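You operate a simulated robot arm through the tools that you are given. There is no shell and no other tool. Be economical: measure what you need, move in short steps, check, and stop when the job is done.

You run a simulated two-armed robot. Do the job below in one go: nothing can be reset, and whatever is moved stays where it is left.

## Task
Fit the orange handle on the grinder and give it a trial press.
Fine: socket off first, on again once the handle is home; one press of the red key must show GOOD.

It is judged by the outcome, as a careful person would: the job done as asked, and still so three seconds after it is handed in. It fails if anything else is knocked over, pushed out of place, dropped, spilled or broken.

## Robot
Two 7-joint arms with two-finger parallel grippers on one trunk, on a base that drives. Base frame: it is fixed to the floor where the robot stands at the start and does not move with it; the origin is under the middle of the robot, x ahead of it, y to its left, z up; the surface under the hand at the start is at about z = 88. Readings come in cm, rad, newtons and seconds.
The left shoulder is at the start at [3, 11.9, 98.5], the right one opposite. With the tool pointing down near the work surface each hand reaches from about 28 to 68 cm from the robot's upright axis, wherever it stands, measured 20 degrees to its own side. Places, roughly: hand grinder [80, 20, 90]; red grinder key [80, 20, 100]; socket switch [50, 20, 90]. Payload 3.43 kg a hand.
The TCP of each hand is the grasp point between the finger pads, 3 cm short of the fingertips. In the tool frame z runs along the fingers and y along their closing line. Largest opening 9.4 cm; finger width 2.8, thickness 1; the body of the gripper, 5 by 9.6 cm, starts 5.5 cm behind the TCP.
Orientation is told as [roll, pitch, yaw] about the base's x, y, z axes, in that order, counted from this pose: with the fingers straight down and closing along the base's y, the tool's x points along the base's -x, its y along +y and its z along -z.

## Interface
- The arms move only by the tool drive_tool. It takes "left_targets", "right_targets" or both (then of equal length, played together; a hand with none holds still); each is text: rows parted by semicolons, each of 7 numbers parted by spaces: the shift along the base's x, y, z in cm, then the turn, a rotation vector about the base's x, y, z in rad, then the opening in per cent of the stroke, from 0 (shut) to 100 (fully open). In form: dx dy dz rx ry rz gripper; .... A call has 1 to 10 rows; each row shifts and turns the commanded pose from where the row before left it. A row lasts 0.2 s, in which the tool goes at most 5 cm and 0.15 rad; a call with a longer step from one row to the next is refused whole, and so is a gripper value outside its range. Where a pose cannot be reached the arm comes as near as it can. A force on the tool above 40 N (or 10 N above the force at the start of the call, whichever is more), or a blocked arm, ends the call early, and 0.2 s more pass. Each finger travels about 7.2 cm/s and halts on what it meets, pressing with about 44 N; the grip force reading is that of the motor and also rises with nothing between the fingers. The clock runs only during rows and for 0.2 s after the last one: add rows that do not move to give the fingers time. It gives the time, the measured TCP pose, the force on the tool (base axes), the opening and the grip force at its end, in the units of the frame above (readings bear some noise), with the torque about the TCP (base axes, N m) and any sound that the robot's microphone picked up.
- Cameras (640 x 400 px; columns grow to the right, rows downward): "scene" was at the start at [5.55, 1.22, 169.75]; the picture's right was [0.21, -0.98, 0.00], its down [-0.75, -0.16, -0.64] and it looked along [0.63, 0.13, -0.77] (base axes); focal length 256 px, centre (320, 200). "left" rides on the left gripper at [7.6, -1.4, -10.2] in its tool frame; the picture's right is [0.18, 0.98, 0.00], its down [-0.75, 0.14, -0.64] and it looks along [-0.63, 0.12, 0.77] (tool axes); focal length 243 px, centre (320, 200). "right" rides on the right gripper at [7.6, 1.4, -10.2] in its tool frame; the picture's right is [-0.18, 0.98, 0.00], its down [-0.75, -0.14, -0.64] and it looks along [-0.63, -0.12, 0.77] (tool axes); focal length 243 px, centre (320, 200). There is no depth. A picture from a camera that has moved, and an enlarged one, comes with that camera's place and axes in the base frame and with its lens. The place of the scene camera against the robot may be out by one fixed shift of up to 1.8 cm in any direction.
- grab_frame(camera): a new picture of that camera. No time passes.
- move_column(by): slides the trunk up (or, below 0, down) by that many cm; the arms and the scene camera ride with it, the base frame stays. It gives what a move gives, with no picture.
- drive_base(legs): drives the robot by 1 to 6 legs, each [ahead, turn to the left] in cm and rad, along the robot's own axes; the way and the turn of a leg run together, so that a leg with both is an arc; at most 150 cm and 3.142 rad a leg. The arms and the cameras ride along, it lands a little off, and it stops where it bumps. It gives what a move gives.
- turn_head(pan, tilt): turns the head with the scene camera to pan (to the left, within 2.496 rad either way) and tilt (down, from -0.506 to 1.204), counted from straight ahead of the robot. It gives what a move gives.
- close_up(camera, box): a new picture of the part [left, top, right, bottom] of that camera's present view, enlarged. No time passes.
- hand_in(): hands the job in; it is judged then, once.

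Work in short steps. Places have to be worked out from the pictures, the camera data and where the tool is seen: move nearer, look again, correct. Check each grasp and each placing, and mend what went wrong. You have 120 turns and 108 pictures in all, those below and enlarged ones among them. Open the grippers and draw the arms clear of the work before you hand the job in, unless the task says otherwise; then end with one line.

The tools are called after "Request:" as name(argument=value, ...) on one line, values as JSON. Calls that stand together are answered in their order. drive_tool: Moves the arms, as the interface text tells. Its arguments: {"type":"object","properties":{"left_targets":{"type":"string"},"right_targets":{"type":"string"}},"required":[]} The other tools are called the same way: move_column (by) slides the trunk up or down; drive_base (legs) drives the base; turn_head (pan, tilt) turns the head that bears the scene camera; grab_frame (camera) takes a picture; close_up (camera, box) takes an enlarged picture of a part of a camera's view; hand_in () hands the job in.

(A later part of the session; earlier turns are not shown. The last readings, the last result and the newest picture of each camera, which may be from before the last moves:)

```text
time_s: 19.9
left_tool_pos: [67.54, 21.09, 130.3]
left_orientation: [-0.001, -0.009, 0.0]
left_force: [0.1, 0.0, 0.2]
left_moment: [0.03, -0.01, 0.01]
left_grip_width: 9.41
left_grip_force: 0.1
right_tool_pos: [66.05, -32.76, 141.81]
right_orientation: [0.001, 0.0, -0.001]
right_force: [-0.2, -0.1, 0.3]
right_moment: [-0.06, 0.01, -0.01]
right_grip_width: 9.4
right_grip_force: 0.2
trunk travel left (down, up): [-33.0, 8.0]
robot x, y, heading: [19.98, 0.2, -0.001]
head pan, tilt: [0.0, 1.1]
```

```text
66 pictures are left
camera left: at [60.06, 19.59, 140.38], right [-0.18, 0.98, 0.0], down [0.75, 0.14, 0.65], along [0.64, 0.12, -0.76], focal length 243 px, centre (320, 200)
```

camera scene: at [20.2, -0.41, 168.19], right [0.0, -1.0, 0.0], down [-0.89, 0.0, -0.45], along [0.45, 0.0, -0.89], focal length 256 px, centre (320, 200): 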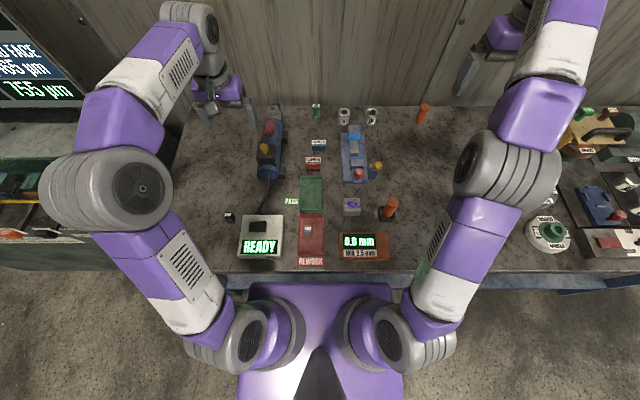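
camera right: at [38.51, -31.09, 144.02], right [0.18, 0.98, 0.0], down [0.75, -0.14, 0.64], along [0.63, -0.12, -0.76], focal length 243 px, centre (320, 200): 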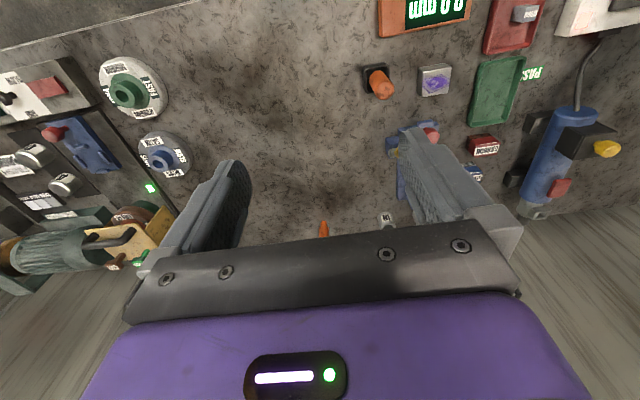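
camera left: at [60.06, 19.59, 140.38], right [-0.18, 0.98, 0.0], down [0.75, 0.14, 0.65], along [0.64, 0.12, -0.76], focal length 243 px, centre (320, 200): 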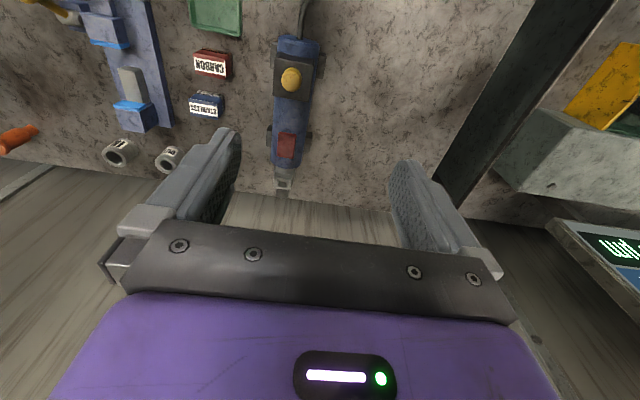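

Excellent view of the grinder; I zoom on its head.

Request:
close_up(camera="left", box=[255, 30, 335, 200])

Request:
close_up(camera="left", box=[262, 160, 302, 200])

```text
2.35 times, centred on (295, 115) of left
camera zoom: at [60.06, 19.59, 140.38], right [-0.18, 0.98, 0.0], down [0.75, 0.14, 0.65], along [0.64, 0.12, -0.76], focal length 571 px, centre (379, 400)
```

zoom: 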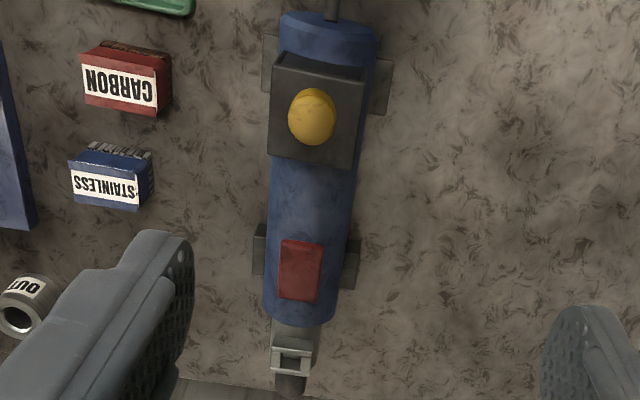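

```text
10.00 times, centred on (282, 180) of left
camera zoom: at [60.06, 19.59, 140.38], right [-0.18, 0.98, 0.0], down [0.75, 0.14, 0.65], along [0.64, 0.12, -0.76], focal length 2426 px, centre (700, 400)
```

zoom: 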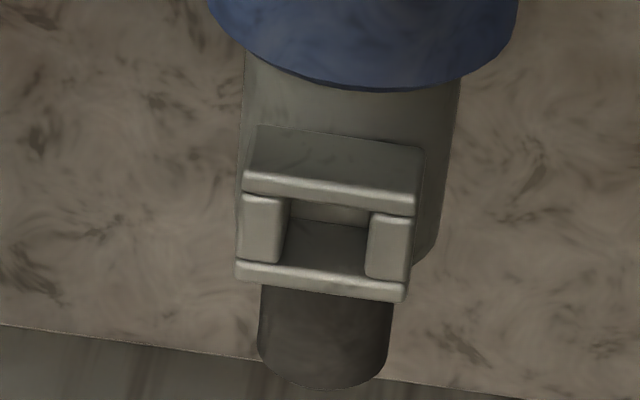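

The hole is aligned with the base axes at about [92.0, 17.5, 98.4] (triangulated), roughly 1.8 cm square. Now I bring the left hand toward the cup at about [53, -22] to view the handle.

Request:
drive_tool(left_targets="-2 -4.4 -0.5 0 0 0 100; -2 -4.4 -0.5 0 0 0 100; -2 -4.4 -0.5 0 0 0 100; -2 -4.4 -0.5 0 0 0 100; -2 -4.4 -0.5 0 0 0 100; -2 -4.4 -0.5 0 0 0 100; -2 -4.4 -0.5 0 0 0 100; -2 -4.4 -0.5 0 0 0 100; -2 -4.4 -0.5 0 0 0 100; 0 -3.5 -1.5 0 0 0 100")

Request:
grab_frame(camera="left")

```text
time_s: 22.1
left_tool_pos: [51.52, -21.3, 124.41]
left_orientation: [-0.004, -0.01, 0.045]
left_force: [0.1, 0.5, -0.5]
left_moment: [0.0, -0.04, -0.01]
left_grip_width: 9.41
left_grip_force: 0.1
right_tool_pos: [65.9, -33.26, 141.98]
right_orientation: [0.002, -0.005, -0.011]
right_force: [0.5, -0.1, -0.2]
right_moment: [-0.02, 0.02, 0.02]
right_grip_width: 9.4
right_grip_force: 0.0
trunk travel left (down, up): [-33.0, 8.0]
robot x, y, heading: [20.05, -0.0, -0.0]
head pan, tilt: [0.0, 1.1]
```

```text
63 pictures are left
camera left: at [43.98, -22.82, 134.51], right [-0.23, 0.97, -0.01], down [0.74, 0.18, 0.65], along [0.63, 0.14, -0.76], focal length 243 px, centre (320, 200)
```

left: 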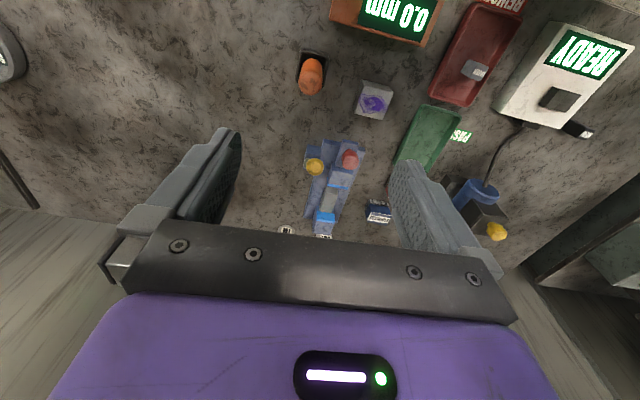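

The left hand lags its command and the right hand shifted slightly—the arms may be touching. I back the left up a bit while drawing the right arm away to the right and back.

Request:
drive_tool(right_targets="-3 -3 0 0 0 0 100; -3 -3 0 0 0 0 100; -3 -3 0 0 0 0 100; -3 -3 0 0 0 0 100; -3 -2 0 0 0 0 100; 0 0 0 0 0 0 100")

Request:
grab_frame(camera="scene")

```text
time_s: 23.5
left_tool_pos: [49.71, -21.94, 124.29]
left_orientation: [0.0, -0.009, 0.0]
left_force: [0.7, 0.0, -0.2]
left_moment: [-0.02, 0.01, -0.01]
left_grip_width: 9.4
left_grip_force: 0.1
right_tool_pos: [50.99, -46.89, 141.87]
right_orientation: [0.0, -0.001, -0.003]
right_force: [0.3, 0.2, 0.1]
right_moment: [0.01, -0.02, -0.02]
right_grip_width: 9.4
right_grip_force: 0.0
trunk travel left (down, up): [-33.0, 8.0]
robot x, y, heading: [19.84, -0.17, 0.002]
head pan, tilt: [0.0, 1.1]
```

```text
62 pictures are left
camera scene: at [24.2, -0.4, 176.19], right [0.0, -1.0, 0.0], down [-0.89, 0.0, -0.45], along [0.45, 0.0, -0.89], focal length 256 px, centre (320, 200)
```

scene: 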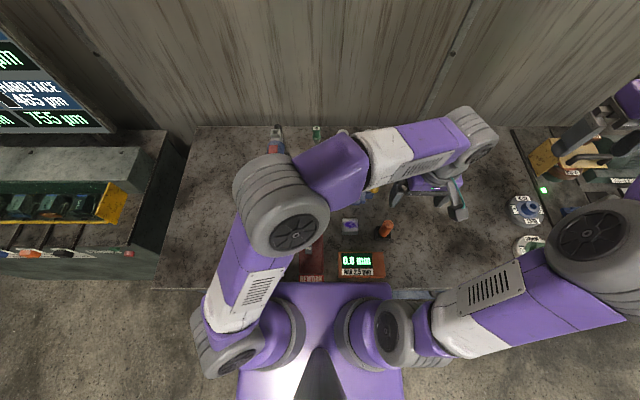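

Clear now: left hand is at its command. I look at the handle from here.

Request:
grab_frame(camera="left")

Request:
close_up(camera="scene", box=[365, 205, 415, 250])

```text
61 pictures are left
camera left: at [42.13, -23.48, 134.39], right [-0.18, 0.98, 0.0], down [0.75, 0.14, 0.65], along [0.64, 0.12, -0.76], focal length 243 px, centre (320, 200)
```

left: 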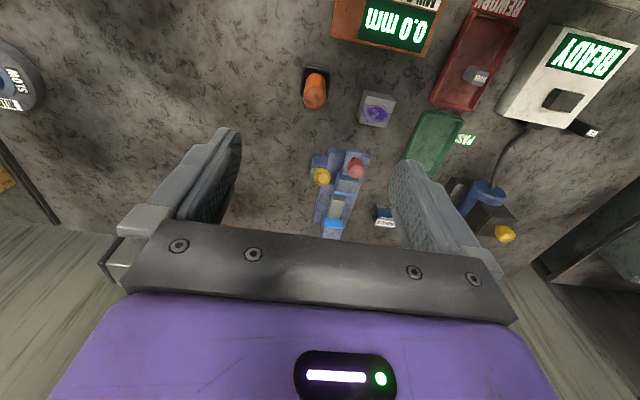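

```text
8.89 times, centred on (390, 228) of scene
camera zoom: at [24.2, -0.4, 176.19], right [0.0, -1.0, 0.0], down [-0.89, 0.0, -0.45], along [0.45, 0.0, -0.89], focal length 2277 px, centre (-302, -44)
```

zoom: 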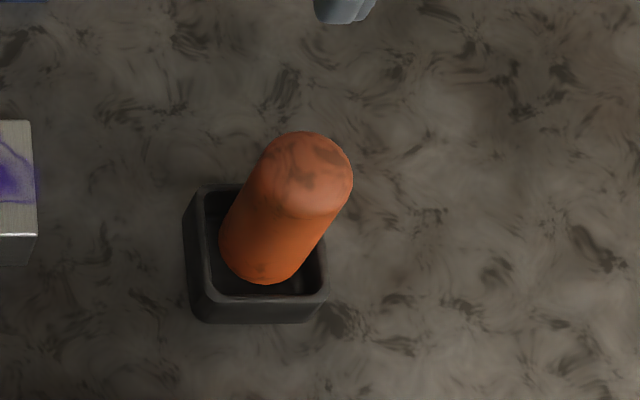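

Request:
close_up(camera="left", box=[290, 55, 340, 120])

```text
6.15 times, centred on (315, 88) of left
camera zoom: at [42.13, -23.48, 134.39], right [-0.18, 0.98, 0.0], down [0.75, 0.14, 0.65], along [0.64, 0.12, -0.76], focal length 1493 px, centre (351, 892)
```

zoom: 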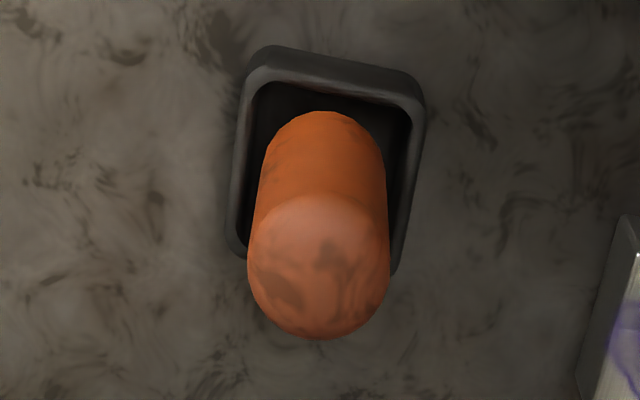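

The handle stands vertical at about [53.2, -22.1], top z≈100, 3.2 cm thick; cup and hole share yaw 0. To allow a forward-tilted grasp (more reach later) I back the base 8 cm, then tilt the left hand by -0.6 about y while moving over.

Request:
drive_base(legs=[[-8, 0]])

Request:
drive_tool(left_targets="1 0 -2 0 -0.15 0 100; 1 0 -2 0 -0.15 0 100; 1 0 -2 0 -0.15 0 100; 1 0 -2 0 -0.14 0 100; 0 0 0 0 0 0 100")

Request:
grab_frame(camera="left")

Request:
grab_frame(camera="scene")

```text
time_s: 24.5
left_tool_pos: [41.55, -22.14, 124.26]
left_orientation: [0.0, -0.009, -0.001]
left_force: [-0.6, -0.9, 0.6]
left_moment: [-0.01, -0.03, 0.0]
left_grip_width: 9.42
left_grip_force: 0.1
right_tool_pos: [42.95, -46.85, 141.84]
right_orientation: [-0.001, -0.002, -0.002]
right_force: [-0.4, 0.1, -0.2]
right_moment: [-0.01, -0.01, -0.02]
right_grip_width: 9.39
right_grip_force: 0.0
trunk travel left (down, up): [-33.0, 8.0]
robot x, y, heading: [11.92, -0.07, -0.001]
head pan, tilt: [0.0, 1.1]
```

```text
time_s: 25.7
left_tool_pos: [45.68, -22.05, 116.21]
left_orientation: [0.0, -0.6, 0.0]
left_force: [0.6, 0.4, 0.7]
left_moment: [-0.01, 0.0, 0.03]
left_grip_width: 9.4
left_grip_force: 0.1
right_tool_pos: [42.95, -46.72, 141.76]
right_orientation: [-0.001, -0.001, -0.002]
right_force: [0.0, 0.3, -1.4]
right_moment: [0.0, 0.03, 0.0]
right_grip_width: 9.4
right_grip_force: 0.0
trunk travel left (down, up): [-33.0, 8.0]
robot x, y, heading: [11.78, 0.11, 0.004]
head pan, tilt: [0.0, 1.1]
```

```text
58 pictures are left
camera left: at [33.75, -23.43, 120.37], right [-0.15, 0.98, -0.1], down [0.26, 0.14, 0.96], along [0.95, 0.12, -0.28], focal length 243 px, centre (320, 200)
```

left: 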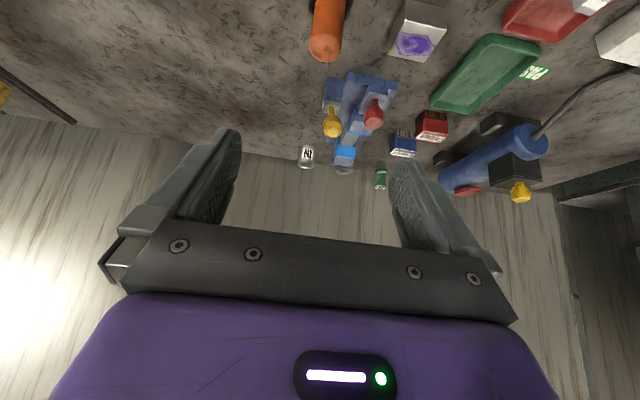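

```text
57 pictures are left
camera scene: at [16.21, -0.35, 176.19], right [0.0, -1.0, 0.0], down [-0.89, 0.0, -0.45], along [0.45, 0.0, -0.89], focal length 256 px, centre (320, 200)
```

scene: 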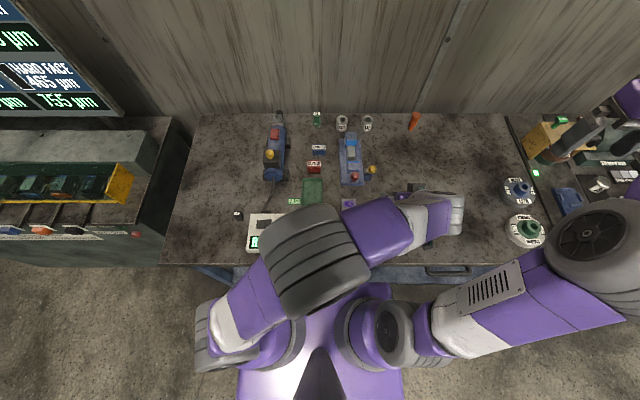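

Approach: I lower to just short of the handle and verify alignment.

Request:
drive_tool(left_targets="1 0 -4 0 0 0 100; 1.5 0 -4 0 0 0 100; 1.5 0 -3 0 0 0 100; 0 0 0 0 0 0 100")

Request:
grab_frame(camera="left")

```text
time_s: 26.7
left_tool_pos: [49.71, -21.98, 105.28]
left_orientation: [0.0, -0.598, -0.001]
left_force: [-0.8, 0.4, 0.6]
left_moment: [-0.01, 0.0, -0.03]
left_grip_width: 9.41
left_grip_force: 0.2
right_tool_pos: [43.07, -46.75, 141.75]
right_orientation: [0.0, -0.002, -0.002]
right_force: [-0.4, 0.3, 0.0]
right_moment: [-0.01, -0.01, 0.0]
right_grip_width: 9.39
right_grip_force: 0.1
trunk travel left (down, up): [-33.0, 8.0]
robot x, y, heading: [12.02, -0.23, 0.0]
head pan, tilt: [0.0, 1.1]
```

```text
56 pictures are left
camera left: at [37.78, -23.43, 109.42], right [-0.15, 0.98, -0.1], down [0.26, 0.14, 0.96], along [0.95, 0.12, -0.28], focal length 243 px, centre (320, 200)
```

left: 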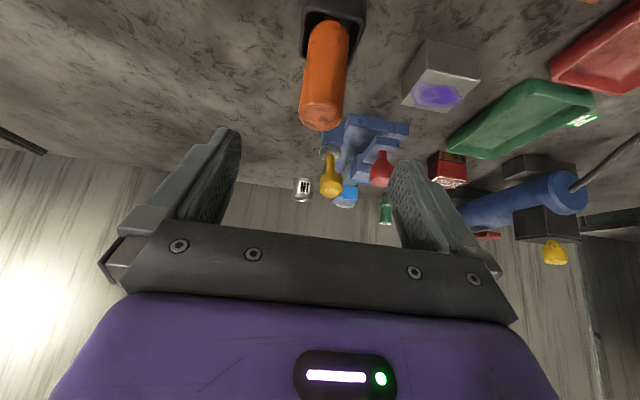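

Handle's grip spans z≈90–98 at [53.2, -22.1]. I move down to grasp at z≈95.5 and close.

Request:
drive_tool(left_targets="1 -0.1 -3 0 0 0 100; 1.2 0 -3.4 0 0 0 100; 1.3 0 -3.4 0 0 0 100; 0 0 0 0 0 0 100")

Request:
grab_frame(camera="left")

```text
time_s: 27.7
left_tool_pos: [53.22, -22.18, 95.5]
left_orientation: [0.001, -0.598, -0.001]
left_force: [-0.3, 0.6, 0.1]
left_moment: [0.0, -0.03, 0.02]
left_grip_width: 9.39
left_grip_force: 0.0
right_tool_pos: [43.01, -46.83, 141.8]
right_orientation: [0.0, -0.003, -0.002]
right_force: [-0.3, -0.6, -0.2]
right_moment: [0.01, -0.02, -0.02]
right_grip_width: 9.38
right_grip_force: 0.1
trunk travel left (down, up): [-33.0, 8.0]
robot x, y, heading: [11.67, 0.19, -0.002]
head pan, tilt: [0.0, 1.1]
```

```text
55 pictures are left
camera left: at [41.28, -23.61, 99.59], right [-0.15, 0.98, -0.1], down [0.26, 0.14, 0.96], along [0.95, 0.12, -0.28], focal length 243 px, centre (320, 200)
```

left: 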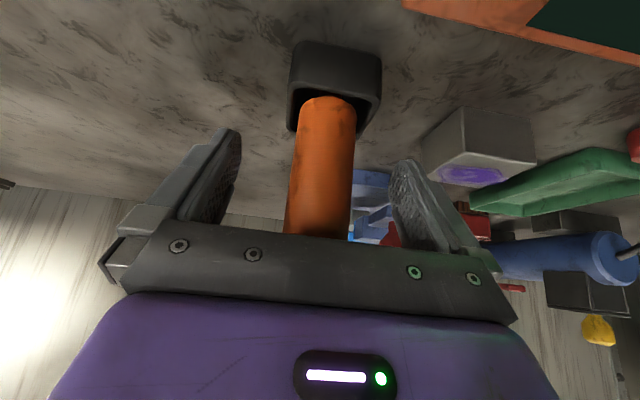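

The handle lies between the fingers, grip bottom about z≈91.5. I close.

Request:
drive_tool(left_targets="0 -0.1 0 0 0 0 60; 0 0 0 0 0 0 20; 0 0 0 0 0 0 0; 0 0 0 0 0 0 0")

```text
time_s: 28.7
left_tool_pos: [53.2, -22.28, 95.36]
left_orientation: [0.001, -0.598, 0.001]
left_force: [-0.2, -0.8, 0.6]
left_moment: [-0.01, 0.02, -0.01]
left_grip_width: 3.67
left_grip_force: 44.3
right_tool_pos: [43.07, -46.68, 141.88]
right_orientation: [0.0, -0.002, -0.002]
right_force: [-0.2, 0.5, 0.3]
right_moment: [0.03, 0.0, 0.0]
right_grip_width: 9.43
right_grip_force: 0.1
trunk travel left (down, up): [-33.0, 8.0]
robot x, y, heading: [11.73, 0.04, -0.0]
head pan, tilt: [0.0, 1.1]
```

Held at 3.67 cm width. I lift straight up and look at the spigot.

Request:
drive_tool(left_targets="0 0 1 0 0 0 0; 0 0 2 0 0 0 0; 0 0 3 0 0 0 0; 0 0 4 0 0 0 0; 0 0 4 0 0 0 0; 0 0 4 0 0 0 0; 0 0 0 0 0 0 0")

Request:
grab_frame(camera="left")

Request:
close_up(camera="scene", box=[360, 160, 480, 260])

```text
time_s: 30.3
left_tool_pos: [53.24, -22.23, 113.32]
left_orientation: [0.002, -0.6, 0.001]
left_force: [-0.5, 0.5, -0.9]
left_moment: [-0.04, 0.03, 0.04]
left_grip_width: 3.7
left_grip_force: 44.0
right_tool_pos: [43.03, -46.8, 141.79]
right_orientation: [-0.001, 0.0, -0.001]
right_force: [-0.5, -0.2, -0.9]
right_moment: [0.04, 0.02, 0.04]
right_grip_width: 9.4
right_grip_force: 0.0
trunk travel left (down, up): [-33.0, 8.0]
robot x, y, heading: [11.68, -0.11, 0.002]
head pan, tilt: [0.0, 1.1]
```

```text
54 pictures are left
camera left: at [41.26, -23.67, 117.54], right [-0.15, 0.98, -0.1], down [0.26, 0.14, 0.95], along [0.95, 0.12, -0.28], focal length 243 px, centre (320, 200)
```

left: 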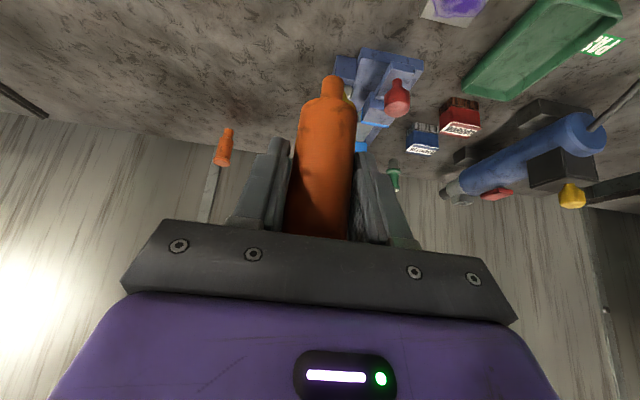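

```text
4.00 times, centred on (420, 210) of scene
camera zoom: at [16.21, -0.46, 176.18], right [0.0, -1.0, 0.0], down [-0.89, 0.0, -0.45], along [0.45, 0.0, -0.89], focal length 1024 px, centre (-80, 160)
```

zoom: 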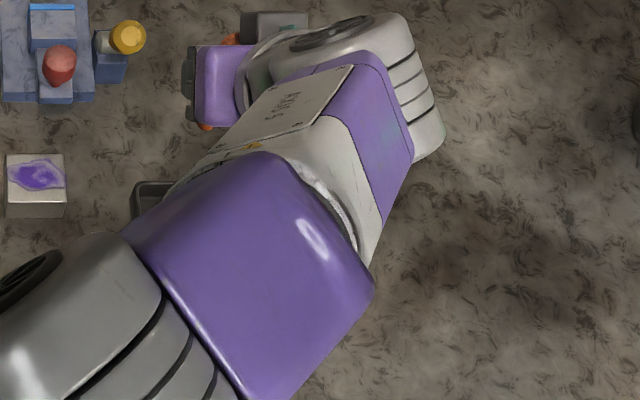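

Request:
close_up(camera="left", box=[295, 65, 365, 125])

Request:
close_up(camera="right", box=[400, 0, 640, 200])

```text
6.67 times, centred on (330, 95) of left
camera zoom: at [41.26, -23.67, 117.54], right [-0.15, 0.98, -0.1], down [0.26, 0.14, 0.95], along [0.95, 0.12, -0.28], focal length 1618 px, centre (253, 900)
```

zoom: 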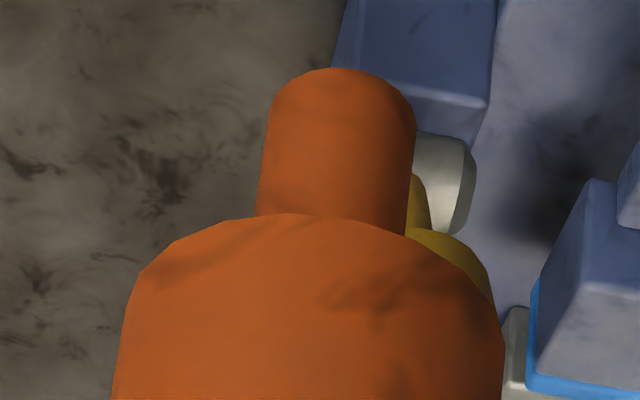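

```text
2.00 times, centred on (520, 100) of right
camera zoom: at [35.3, -45.4, 151.9], right [0.19, 0.98, 0.0], down [0.75, -0.14, 0.64], along [0.63, -0.12, -0.77], focal length 485 px, centre (-80, 400)
```

zoom: 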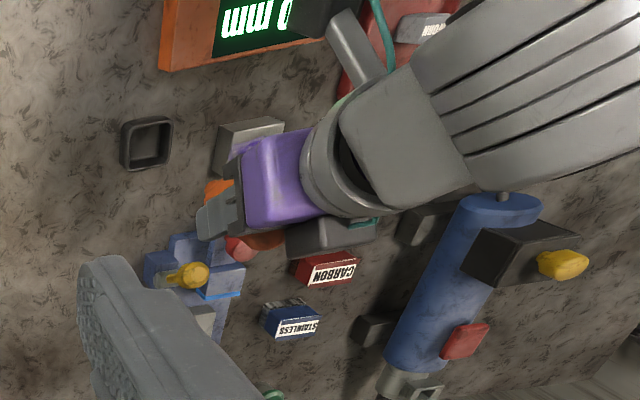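

The spigot is slim (~1.35 cm), fitting the ~1.7 cm hole; the rear orange piece's stem (~1.9) wouldn't. I lift a bit more and swing the hand over to y≈17.5, then drive the base ahead.

Request:
drive_tool(left_targets="0 0 4 0 0 0 0; 0 3 3 0 0 0 0; 0 4.5 0 0 0 0 0; 0 4.5 0 0 0 0 0; 0 4.5 0 0 0 0 0; 0 4.5 0 0 0 0 0; 0 4.5 0 0 0 0 0; 0 4.5 0 0 0 0 0; 0 4.5 0 0 0 0 0; 0 4.5 0 0 0 0 0")

Request:
drive_base(legs=[[11, 0]])

Request:
grab_frame(camera="left")

```text
time_s: 32.5
left_tool_pos: [53.29, 17.12, 120.49]
left_orientation: [0.001, -0.596, -0.002]
left_force: [-0.2, 1.3, -1.4]
left_moment: [0.01, -0.01, -0.01]
left_grip_width: 3.71
left_grip_force: 44.0
right_tool_pos: [42.99, -46.65, 141.84]
right_orientation: [-0.001, -0.003, -0.004]
right_force: [-0.3, 1.1, 0.1]
right_moment: [-0.04, -0.01, 0.01]
right_grip_width: 9.4
right_grip_force: 0.0
trunk travel left (down, up): [-33.0, 8.0]
robot x, y, heading: [11.9, 0.29, -0.001]
head pan, tilt: [0.0, 1.1]
```

```text
time_s: 33.9
left_tool_pos: [61.34, 16.95, 120.48]
left_orientation: [0.001, -0.601, 0.004]
left_force: [-1.5, 0.2, -1.4]
left_moment: [0.01, -0.03, 0.0]
left_grip_width: 3.7
left_grip_force: 43.8
right_tool_pos: [50.97, -46.65, 141.85]
right_orientation: [0.0, -0.005, -0.001]
right_force: [-1.2, -0.4, 0.2]
right_moment: [0.01, -0.04, 0.01]
right_grip_width: 9.39
right_grip_force: 0.0
trunk travel left (down, up): [-33.0, 8.0]
robot x, y, heading: [20.15, -0.01, 0.001]
head pan, tilt: [0.0, 1.1]
stopped in leg 1: the robot was blocked; the commanded pose is now the measured one
```

```text
50 pictures are left
camera left: at [49.36, 15.43, 124.68], right [-0.15, 0.98, -0.1], down [0.26, 0.14, 0.96], along [0.95, 0.12, -0.28], focal length 243 px, centre (320, 200)
```

left: 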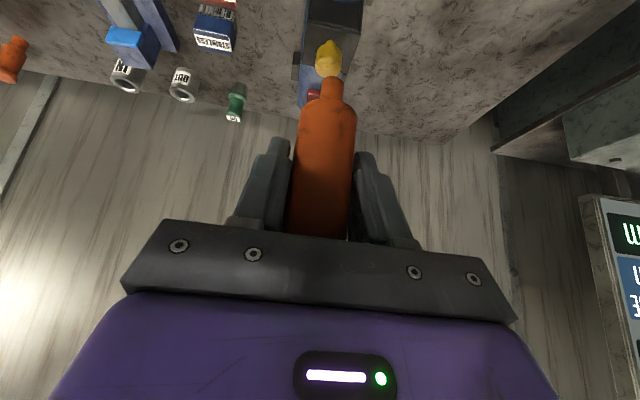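

The base was stopped at x≈20 by the table; enough. I check the bench quickly, and extend the left hand ahead at z≈120 toward x≈84.

Request:
drive_tool(left_targets="4 0 0 0 0 0 0; 4.5 0 0 0 0 0 0; 4.5 0 0 0 0 0 0; 4.5 0 0 0 0 0 0; 4 0 0 0 0 0 0; 0 0 0 0 0 0 0")

Request:
grab_frame(camera="left")

Request:
grab_frame(camera="scene")

```text
time_s: 35.3
left_tool_pos: [83.09, 16.75, 120.51]
left_orientation: [0.001, -0.598, 0.0]
left_force: [0.1, -0.2, -1.2]
left_moment: [0.03, 0.03, 0.02]
left_grip_width: 3.71
left_grip_force: 43.8
right_tool_pos: [51.27, -46.86, 141.84]
right_orientation: [-0.001, -0.003, -0.003]
right_force: [-0.5, 0.1, 0.9]
right_moment: [-0.04, -0.08, -0.02]
right_grip_width: 9.4
right_grip_force: 0.1
trunk travel left (down, up): [-33.0, 8.0]
robot x, y, heading: [20.27, 0.03, -0.001]
head pan, tilt: [0.0, 1.1]
```

```text
49 pictures are left
camera left: at [71.16, 15.35, 124.68], right [-0.15, 0.98, -0.1], down [0.26, 0.14, 0.95], along [0.95, 0.12, -0.28], focal length 243 px, centre (320, 200)
```

left: 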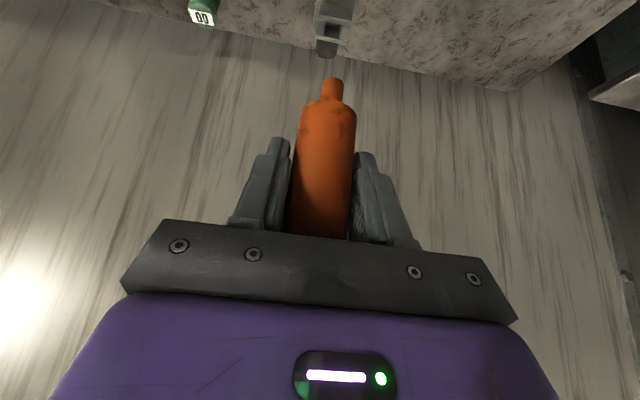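

```text
48 pictures are left
camera scene: at [24.44, -0.42, 176.19], right [0.0, -1.0, 0.0], down [-0.89, 0.0, -0.45], along [0.45, 0.0, -0.89], focal length 256 px, centre (320, 200)
```

scene: 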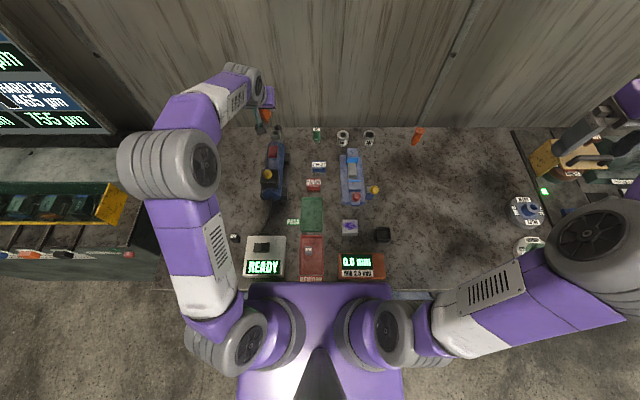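

Request:
close_up(camera="left", box=[300, 0, 360, 60])

Request:
close_up(camera="left", box=[280, 60, 370, 140])

```text
6.67 times, centred on (330, 30) of left
camera zoom: at [71.16, 15.35, 124.68], right [-0.15, 0.98, -0.1], down [0.26, 0.14, 0.95], along [0.95, 0.12, -0.28], focal length 1618 px, centre (253, 1333)
```

zoom: 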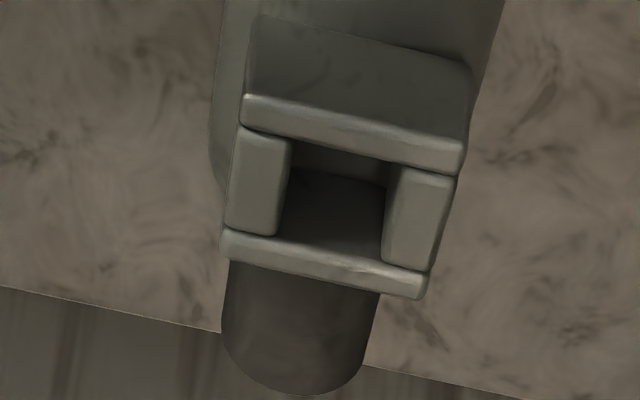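

```text
5.00 times, centred on (325, 100) of left
camera zoom: at [71.16, 15.35, 124.68], right [-0.15, 0.98, -0.1], down [0.26, 0.14, 0.95], along [0.95, 0.12, -0.28], focal length 1213 px, centre (295, 700)
```

zoom: 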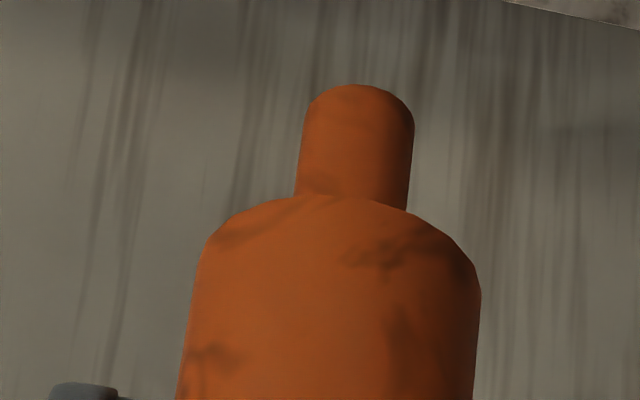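

Hole centre from this view: [92.15, 17.34, 98.4]; spigot axis is about 0.1 to the left of the TCP. I bring the handle above the hole with a margin of about 3 cm.

Request:
drive_tool(left_targets="3 0.2 -2 0 0 0 0; 3 0.2 -2 0 0 0 0; 3 0.1 -3 0 0 0 0; 0 0 -3 0 0 0 0; 0 0 0 0 0 0 0")

Request:
drive_tool(right_targets="3.5 3.5 -0.5 0 0 0 50; 3.5 3.5 -0.5 0 0 0 0; 3.5 3.5 -0.5 0 0 0 0; 3.5 3.5 -0.5 0 0 0 0; 3.5 3.5 -0.5 0 0 0 0; 0 4 -1 0 0 0 0; 0 4 -1 0 0 0 0; 0 4 -1 0 0 0 0; 0 3 -1 0 0 0 0")

Request:
grab_frame(camera="left")

Request:
grab_frame(camera="right")

```text
time_s: 36.5
left_tool_pos: [92.16, 17.34, 110.41]
left_orientation: [0.001, -0.596, 0.001]
left_force: [0.0, 0.4, -1.6]
left_moment: [0.03, 0.02, -0.01]
left_grip_width: 3.72
left_grip_force: 44.7
right_tool_pos: [51.54, -46.83, 141.66]
right_orientation: [-0.001, -0.002, -0.001]
right_force: [-0.7, -0.6, 0.0]
right_moment: [-0.03, 0.0, -0.04]
right_grip_width: 9.41
right_grip_force: 0.1
trunk travel left (down, up): [-33.0, 8.0]
robot x, y, heading: [20.4, 0.1, 0.005]
head pan, tilt: [0.0, 1.1]
```

```text
time_s: 38.5
left_tool_pos: [92.25, 17.32, 110.44]
left_orientation: [0.002, -0.598, 0.001]
left_force: [0.4, 1.0, -0.5]
left_moment: [-0.01, -0.02, 0.0]
left_grip_width: 3.71
left_grip_force: 43.9
right_tool_pos: [69.06, -14.26, 135.3]
right_orientation: [-0.002, -0.001, -0.002]
right_force: [-0.2, -0.8, 0.7]
right_moment: [-0.03, 0.0, -0.01]
right_grip_width: 0.0
right_grip_force: 32.8
trunk travel left (down, up): [-33.0, 8.0]
robot x, y, heading: [20.2, -0.16, -0.004]
head pan, tilt: [0.0, 1.1]
```

```text
45 pictures are left
camera left: at [80.24, 15.95, 114.56], right [-0.15, 0.98, -0.1], down [0.26, 0.14, 0.95], along [0.95, 0.12, -0.28], focal length 243 px, centre (320, 200)
```

left: 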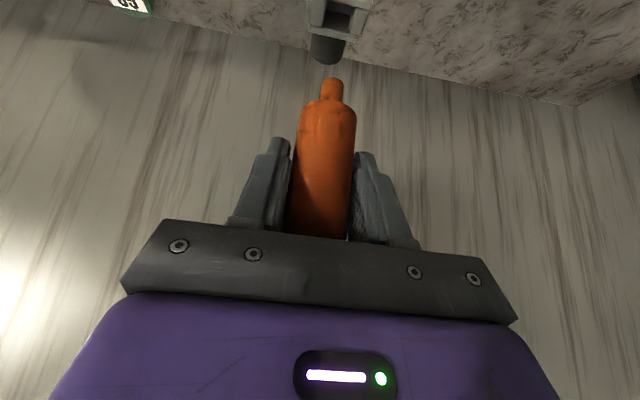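

```text
44 pictures are left
camera right: at [61.28, -12.67, 145.33], right [0.19, 0.98, 0.0], down [0.75, -0.14, 0.64], along [0.63, -0.12, -0.77], focal length 243 px, centre (320, 200)
```

right: 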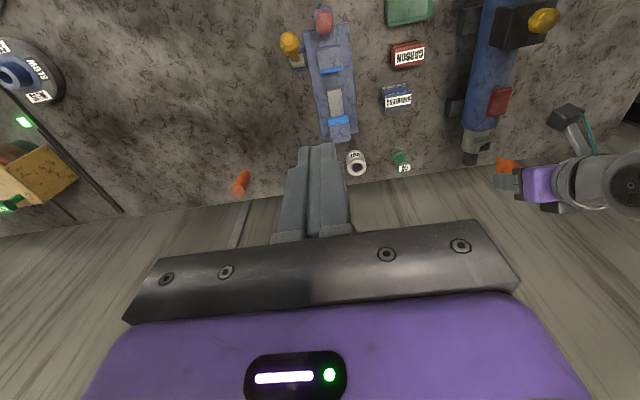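

Request:
close_up(camera="right", box=[455, 115, 535, 185])

Request:
close_up(camera="left", box=[290, 0, 370, 60])

```text
5.71 times, centred on (495, 150) of right
camera zoom: at [61.28, -12.67, 145.33], right [0.19, 0.98, 0.0], down [0.75, -0.14, 0.64], along [0.63, -0.12, -0.77], focal length 1386 px, centre (-680, 486)
```

zoom: 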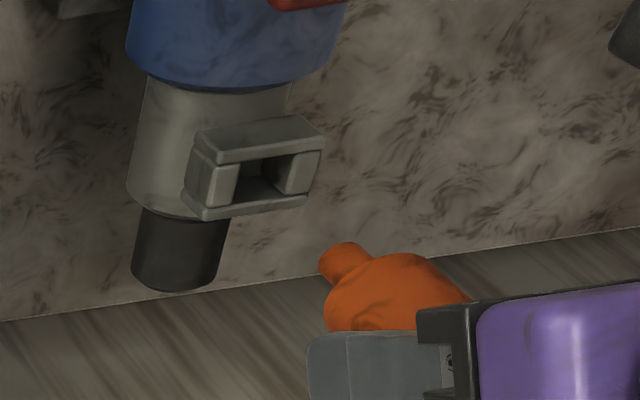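

```text
6.67 times, centred on (330, 30) of left
camera zoom: at [80.24, 15.95, 114.56], right [-0.15, 0.98, -0.1], down [0.26, 0.14, 0.95], along [0.95, 0.12, -0.28], focal length 1618 px, centre (253, 1333)
```

zoom: 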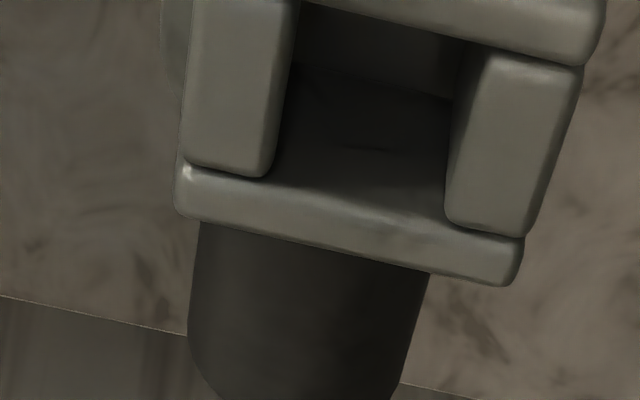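

Triangulated spigot tip is at [92.7, 17.5, 103.0] (offset +0.5, +0.16, −7.4 from the TCP), hole centre about [92.3, 17.35, 98.2]. I shift −0.35/−0.12 and lower 3.8 cm to just above the hole, then compare in both views.

Request:
drive_tool(left_targets="-0.35 -0.12 -1.5 0 0 0 0; 0 0 -1.5 0 0 0 0; 0 0 -0.8 0 0 0 0; 0 0 0 0 0 0 0")

Request:
close_up(camera="right", box=[455, 115, 525, 175])

Request:
close_up(camera="left", box=[280, 0, 390, 100])

```text
time_s: 39.5
left_tool_pos: [91.88, 17.2, 106.61]
left_orientation: [0.001, -0.596, 0.001]
left_force: [1.0, -0.3, -1.3]
left_moment: [0.0, 0.02, -0.04]
left_grip_width: 3.71
left_grip_force: 43.6
right_tool_pos: [69.04, -14.17, 135.25]
right_orientation: [0.0, -0.003, 0.0]
right_force: [-0.2, -1.1, -0.5]
right_moment: [0.0, -0.03, -0.01]
right_grip_width: 0.0
right_grip_force: 33.2
trunk travel left (down, up): [-33.0, 8.0]
robot x, y, heading: [20.54, 0.06, 0.001]
head pan, tilt: [0.0, 1.1]
```

```text
6.67 times, centred on (490, 145) of right
camera zoom: at [61.26, -12.8, 145.34], right [0.18, 0.98, 0.0], down [0.75, -0.14, 0.64], along [0.63, -0.12, -0.77], focal length 1618 px, centre (-813, 567)
```

zoom: 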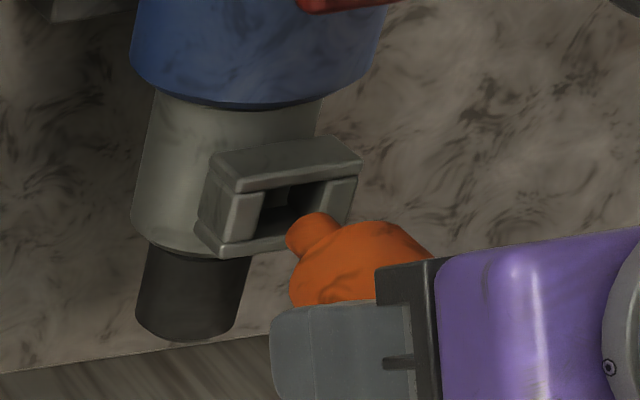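

```text
4.00 times, centred on (335, 50) of left
camera zoom: at [79.89, 15.78, 110.76], right [-0.15, 0.98, -0.1], down [0.26, 0.14, 0.95], along [0.95, 0.12, -0.28], focal length 970 px, centre (260, 800)
```

zoom: 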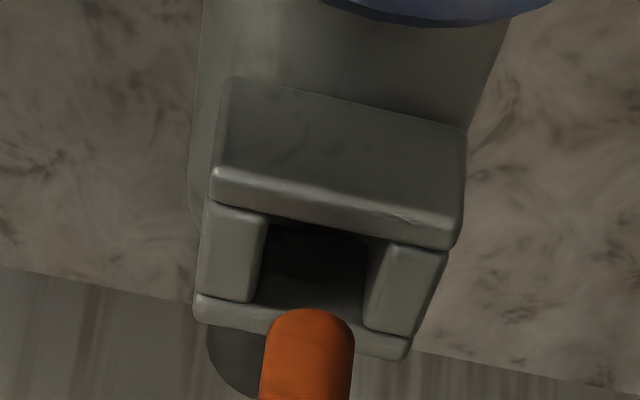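

Both views predict the spigot lands within about 1 mm of the hole centre, 1.2 cm below. I descend in small steps with force watch.

Request:
drive_tool(left_targets="-0.03 0 -0.5 0 0 0 0; -0.03 0 -0.5 0 0 0 0; 0 0 -0.3 0 0 0 0; 0 0 -0.3 0 0 0 0; 0 0 -0.3 0 0 0 0; 0 0 -0.3 0 0 0 0; 0 0 0 0 0 0 0")

Request:
close_up(camera="right", box=[455, 115, 525, 175])

Request:
close_up(camera="left", box=[280, 0, 390, 100])

```text
time_s: 41.1
left_tool_pos: [91.77, 17.21, 104.28]
left_orientation: [0.001, -0.597, -0.002]
left_force: [0.1, -0.1, -0.5]
left_moment: [-0.01, -0.02, 0.0]
left_grip_width: 3.73
left_grip_force: 43.9
right_tool_pos: [69.0, -14.26, 135.19]
right_orientation: [-0.001, -0.002, 0.0]
right_force: [0.6, -0.5, 0.3]
right_moment: [-0.01, 0.0, 0.01]
right_grip_width: 0.02
right_grip_force: 32.6
trunk travel left (down, up): [-33.0, 8.0]
robot x, y, heading: [20.51, -0.04, -0.002]
head pan, tilt: [0.0, 1.1]
```

```text
6.67 times, centred on (490, 145) of right
camera zoom: at [61.25, -12.8, 145.34], right [0.18, 0.98, 0.0], down [0.75, -0.14, 0.64], along [0.63, -0.12, -0.77], focal length 1618 px, centre (-813, 567)
```

zoom: 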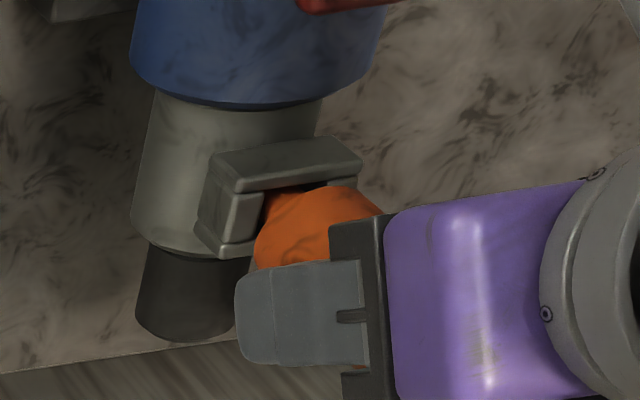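

```text
4.00 times, centred on (335, 50) of left
camera zoom: at [79.86, 15.8, 108.58], right [-0.15, 0.98, -0.1], down [0.26, 0.14, 0.95], along [0.95, 0.12, -0.28], focal length 970 px, centre (260, 800)
```

zoom: 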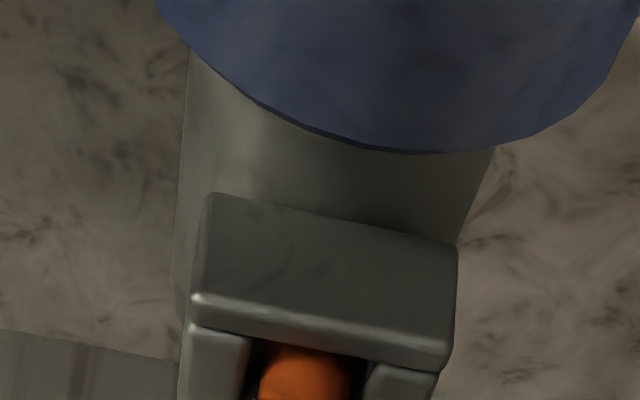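

The spigot is inside the hole with no contact force. I continue down until it seats.

Request:
drive_tool(left_targets="0 0 -0.25 0 0 0 0; 0 0 -0.25 0 0 0 0; 0 0 -0.25 0 0 0 0; 0 0 -0.25 0 0 0 0; 0 0 -0.25 0 0 0 0; 0 0 -0.25 0 0 0 0; 0 0 -0.25 0 0 0 0; 0 0 0 0 0 0 0")

Request:
close_up(camera="right", box=[455, 115, 525, 175])

```text
time_s: 42.9
left_tool_pos: [91.76, 17.21, 103.31]
left_orientation: [0.001, -0.61, 0.0]
left_force: [-2.2, 1.7, 27.7]
left_moment: [0.07, 0.11, 0.0]
left_grip_width: 3.67
left_grip_force: 43.6
right_tool_pos: [68.61, -14.35, 135.3]
right_orientation: [-0.001, -0.007, 0.0]
right_force: [0.1, -0.2, -0.5]
right_moment: [-0.01, -0.02, -0.01]
right_grip_width: 0.0
right_grip_force: 33.3
trunk travel left (down, up): [-33.0, 8.0]
robot x, y, heading: [20.03, -0.32, 0.002]
head pan, tilt: [0.0, 1.1]
```

```text
6.67 times, centred on (490, 145) of right
camera zoom: at [60.88, -12.87, 145.47], right [0.18, 0.98, 0.0], down [0.75, -0.14, 0.65], along [0.63, -0.12, -0.76], focal length 1618 px, centre (-813, 567)
```

zoom: 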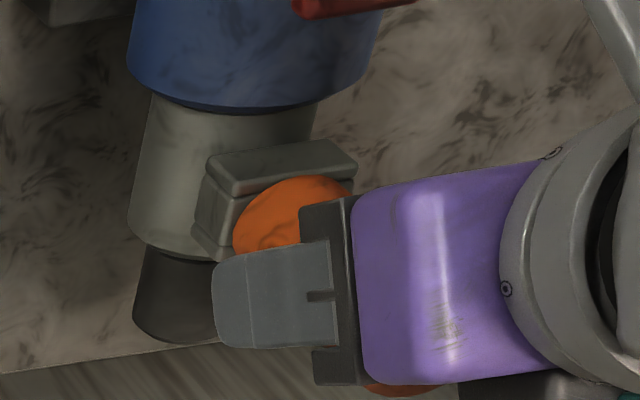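

It seated at 28 N at TCP z≈103.3 (shoulder on the boss). I relieve the push, open the fingers and back out along the tool axis.

Request:
drive_tool(left_targets="0 0 0.6 0 0 0 0; 0 0 0 0 0 0 50; 0 0 0 0 0 0 80; 0 0 0 0 0 0 80; -1.5 0 2.2 0 0 0 80; -2.5 0 3.5 0 0 0 80; -2.5 0 3.5 0 0 0 80; 0 0 0 0 0 0 80")

Request:
grab_frame(camera="left")

Request:
close_up(camera="right", box=[455, 115, 525, 185])

```text
time_s: 44.7
left_tool_pos: [85.4, 17.14, 112.46]
left_orientation: [0.003, -0.597, -0.001]
left_force: [0.2, 0.0, -0.4]
left_moment: [-0.01, -0.02, -0.04]
left_grip_width: 7.52
left_grip_force: 0.1
right_tool_pos: [69.01, -14.23, 135.19]
right_orientation: [0.0, -0.001, 0.0]
right_force: [0.6, 0.2, -0.5]
right_moment: [-0.02, -0.01, -0.03]
right_grip_width: 0.0
right_grip_force: 32.8
trunk travel left (down, up): [-33.0, 8.0]
robot x, y, heading: [20.19, 0.41, -0.005]
head pan, tilt: [0.0, 1.1]
```

```text
36 pictures are left
camera left: at [73.38, 15.72, 116.63], right [-0.15, 0.98, -0.1], down [0.26, 0.14, 0.95], along [0.95, 0.12, -0.28], focal length 243 px, centre (320, 200)
```

left: 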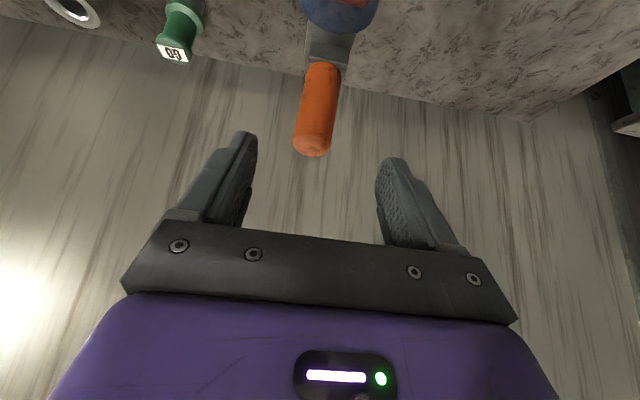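

```text
5.71 times, centred on (490, 150) of right
camera zoom: at [61.36, -12.79, 145.3], right [0.18, 0.98, 0.0], down [0.75, -0.14, 0.64], along [0.63, -0.12, -0.77], focal length 1386 px, centre (-651, 486)
```

zoom: 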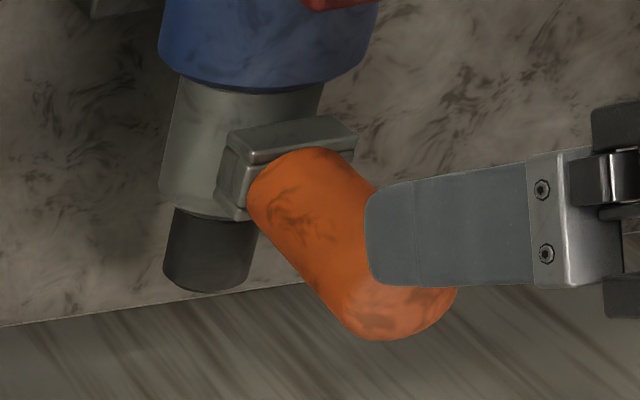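

The handle stands upright, fully in the boss. Next the socket: I lift the left hand, untilt it, and go back toward the rocker.

Request:
drive_tool(left_targets="-2 0 4 0 0 0 40; -3 0 4 0 0 0 0; -4 0 3 0 0.1 0 0; -4 0 2 0 0.1 0 0; -4 0 0 0 0.1 0 0; -4 0 0 0 0.1 0 0; -4 0 0 0 0.1 0 0; -4 0 0 0 0.097 0 0; -4 0 0 0 0 0 0; -4 0 0 0 0 0 0")

Request:
drive_tool(right_targets="0 -4 0 0 0 0 0; 0 -4 0 0 0 0 0; 0 -4 0 0 0 0 0; 0 -4 0 0 0 0 0")

Request:
grab_frame(camera="left")

```text
time_s: 46.9
left_tool_pos: [48.16, 17.39, 125.56]
left_orientation: [0.002, -0.001, 0.001]
left_force: [0.4, -0.4, 0.9]
left_moment: [-0.03, -0.01, 0.0]
left_grip_width: 0.0
left_grip_force: 34.0
right_tool_pos: [68.83, -14.34, 135.28]
right_orientation: [0.001, -0.003, 0.001]
right_force: [0.2, -0.7, 0.2]
right_moment: [0.01, -0.01, 0.03]
right_grip_width: 0.0
right_grip_force: 33.0
trunk travel left (down, up): [-33.0, 8.0]
robot x, y, heading: [20.55, -0.04, -0.001]
head pan, tilt: [0.0, 1.1]
```

```text
time_s: 47.9
left_tool_pos: [48.38, 17.14, 125.54]
left_orientation: [0.001, 0.001, 0.001]
left_force: [-0.2, 0.3, -0.2]
left_moment: [-0.03, 0.01, 0.0]
left_grip_width: 0.0
left_grip_force: 33.1
right_tool_pos: [68.93, -30.34, 135.15]
right_orientation: [0.002, -0.002, -0.003]
right_force: [0.5, -0.1, 0.4]
right_moment: [0.01, -0.03, -0.01]
right_grip_width: 0.0
right_grip_force: 32.8
trunk travel left (down, up): [-33.0, 8.0]
robot x, y, heading: [20.24, -0.53, -0.003]
head pan, tilt: [0.0, 1.1]
```

```text
34 pictures are left
camera left: at [40.78, 15.7, 135.8], right [-0.18, 0.98, 0.0], down [0.75, 0.14, 0.64], along [0.63, 0.12, -0.77], focal length 243 px, centre (320, 200)
```

left: 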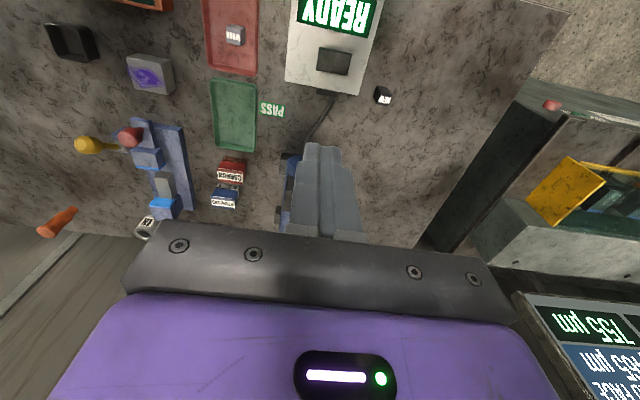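

The box is still in place. I press the −y end of the rocker (now the raised one) at [48, 17.0].

Request:
drive_tool(left_targets="-0.2 -0.1 -4.5 0 0 0 0; 0 0 -4.5 0 0 0 0; 0 0 -4.5 0 0 0 0; 0 0 -4.5 0 0 0 0; 0 0 -4.5 0 0 0 0; 0 0 -4 0 0 0 0; 0 0 -1 0 0 0 0; 0 0 -0.8 0 0 0 0; 0 0 -0.6 0 0 0 0; 0 0 -0.6 0 0 0 0")

Request:
close_up(camera="scene", box=[220, 200, 320, 300])

```text
time_s: 50.1
left_tool_pos: [48.22, 17.24, 96.01]
left_orientation: [0.002, 0.0, 0.0]
left_force: [0.9, -0.5, 0.2]
left_moment: [0.01, 0.03, 0.02]
left_grip_width: 0.02
left_grip_force: 33.4
right_tool_pos: [68.94, -30.32, 135.19]
right_orientation: [0.001, 0.0, -0.002]
right_force: [-0.1, -0.2, 0.4]
right_moment: [-0.02, -0.01, 0.01]
right_grip_width: 0.0
right_grip_force: 32.9
trunk travel left (down, up): [-33.0, 8.0]
robot x, y, heading: [20.5, -0.07, 0.002]
head pan, tilt: [0.0, 1.1]
```

```text
4.00 times, centred on (270, 250) of scene
camera zoom: at [24.63, -0.43, 176.19], right [0.0, -1.0, 0.0], down [-0.89, 0.0, -0.45], along [0.45, 0.0, -0.89], focal length 1024 px, centre (520, 0)
```

zoom: 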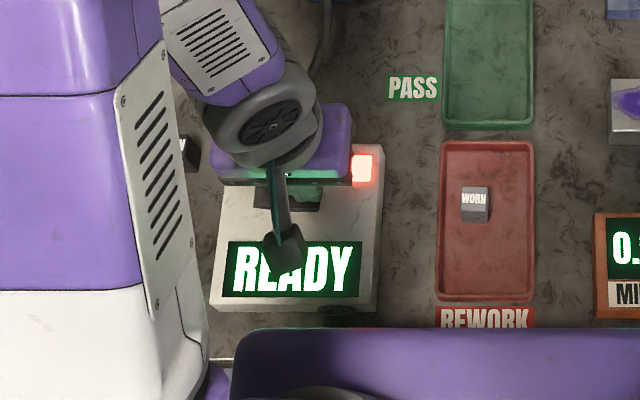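

The lamp is lit again – socket on. I lift and move to in front of the red key (about [82, 17.5, 100.5]) for a look.

Request:
drive_tool(left_targets="0 0 3 0 0 0 0; 0 0 4.5 0 0 0 0; 0 0 4.5 0 0 0 0; 1 0 4.5 0 0 0 0; 3 0 3.5 0 0 0 0; 4.5 0 1 0 0 0 0; 4.8 0 0 0 0 0 0; 4.8 0 0 0 0 0 0; 4.8 0 0 0 0 0 0; 4 0 0 0 0 0 0")

Request:
grab_frame(camera="left")

```text
time_s: 52.3
left_tool_pos: [75.25, 17.03, 117.06]
left_orientation: [0.002, 0.001, 0.001]
left_force: [0.0, -0.1, -0.1]
left_moment: [-0.01, 0.01, -0.02]
left_grip_width: 0.01
left_grip_force: 32.8
right_tool_pos: [69.13, -30.3, 135.26]
right_orientation: [0.0, 0.0, -0.003]
right_force: [0.2, 0.5, 0.1]
right_moment: [0.04, -0.01, -0.01]
right_grip_width: 0.02
right_grip_force: 33.1
trunk travel left (down, up): [-33.0, 8.0]
robot x, y, heading: [20.32, 0.12, 0.002]
head pan, tilt: [0.0, 1.1]
```

```text
32 pictures are left
camera left: at [67.78, 15.6, 127.16], right [-0.18, 0.98, 0.0], down [0.75, 0.14, 0.64], along [0.63, 0.12, -0.77], focal length 243 px, centre (320, 200)
```

left: 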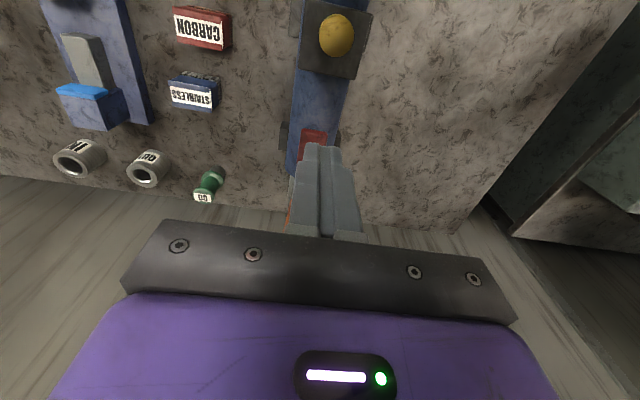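

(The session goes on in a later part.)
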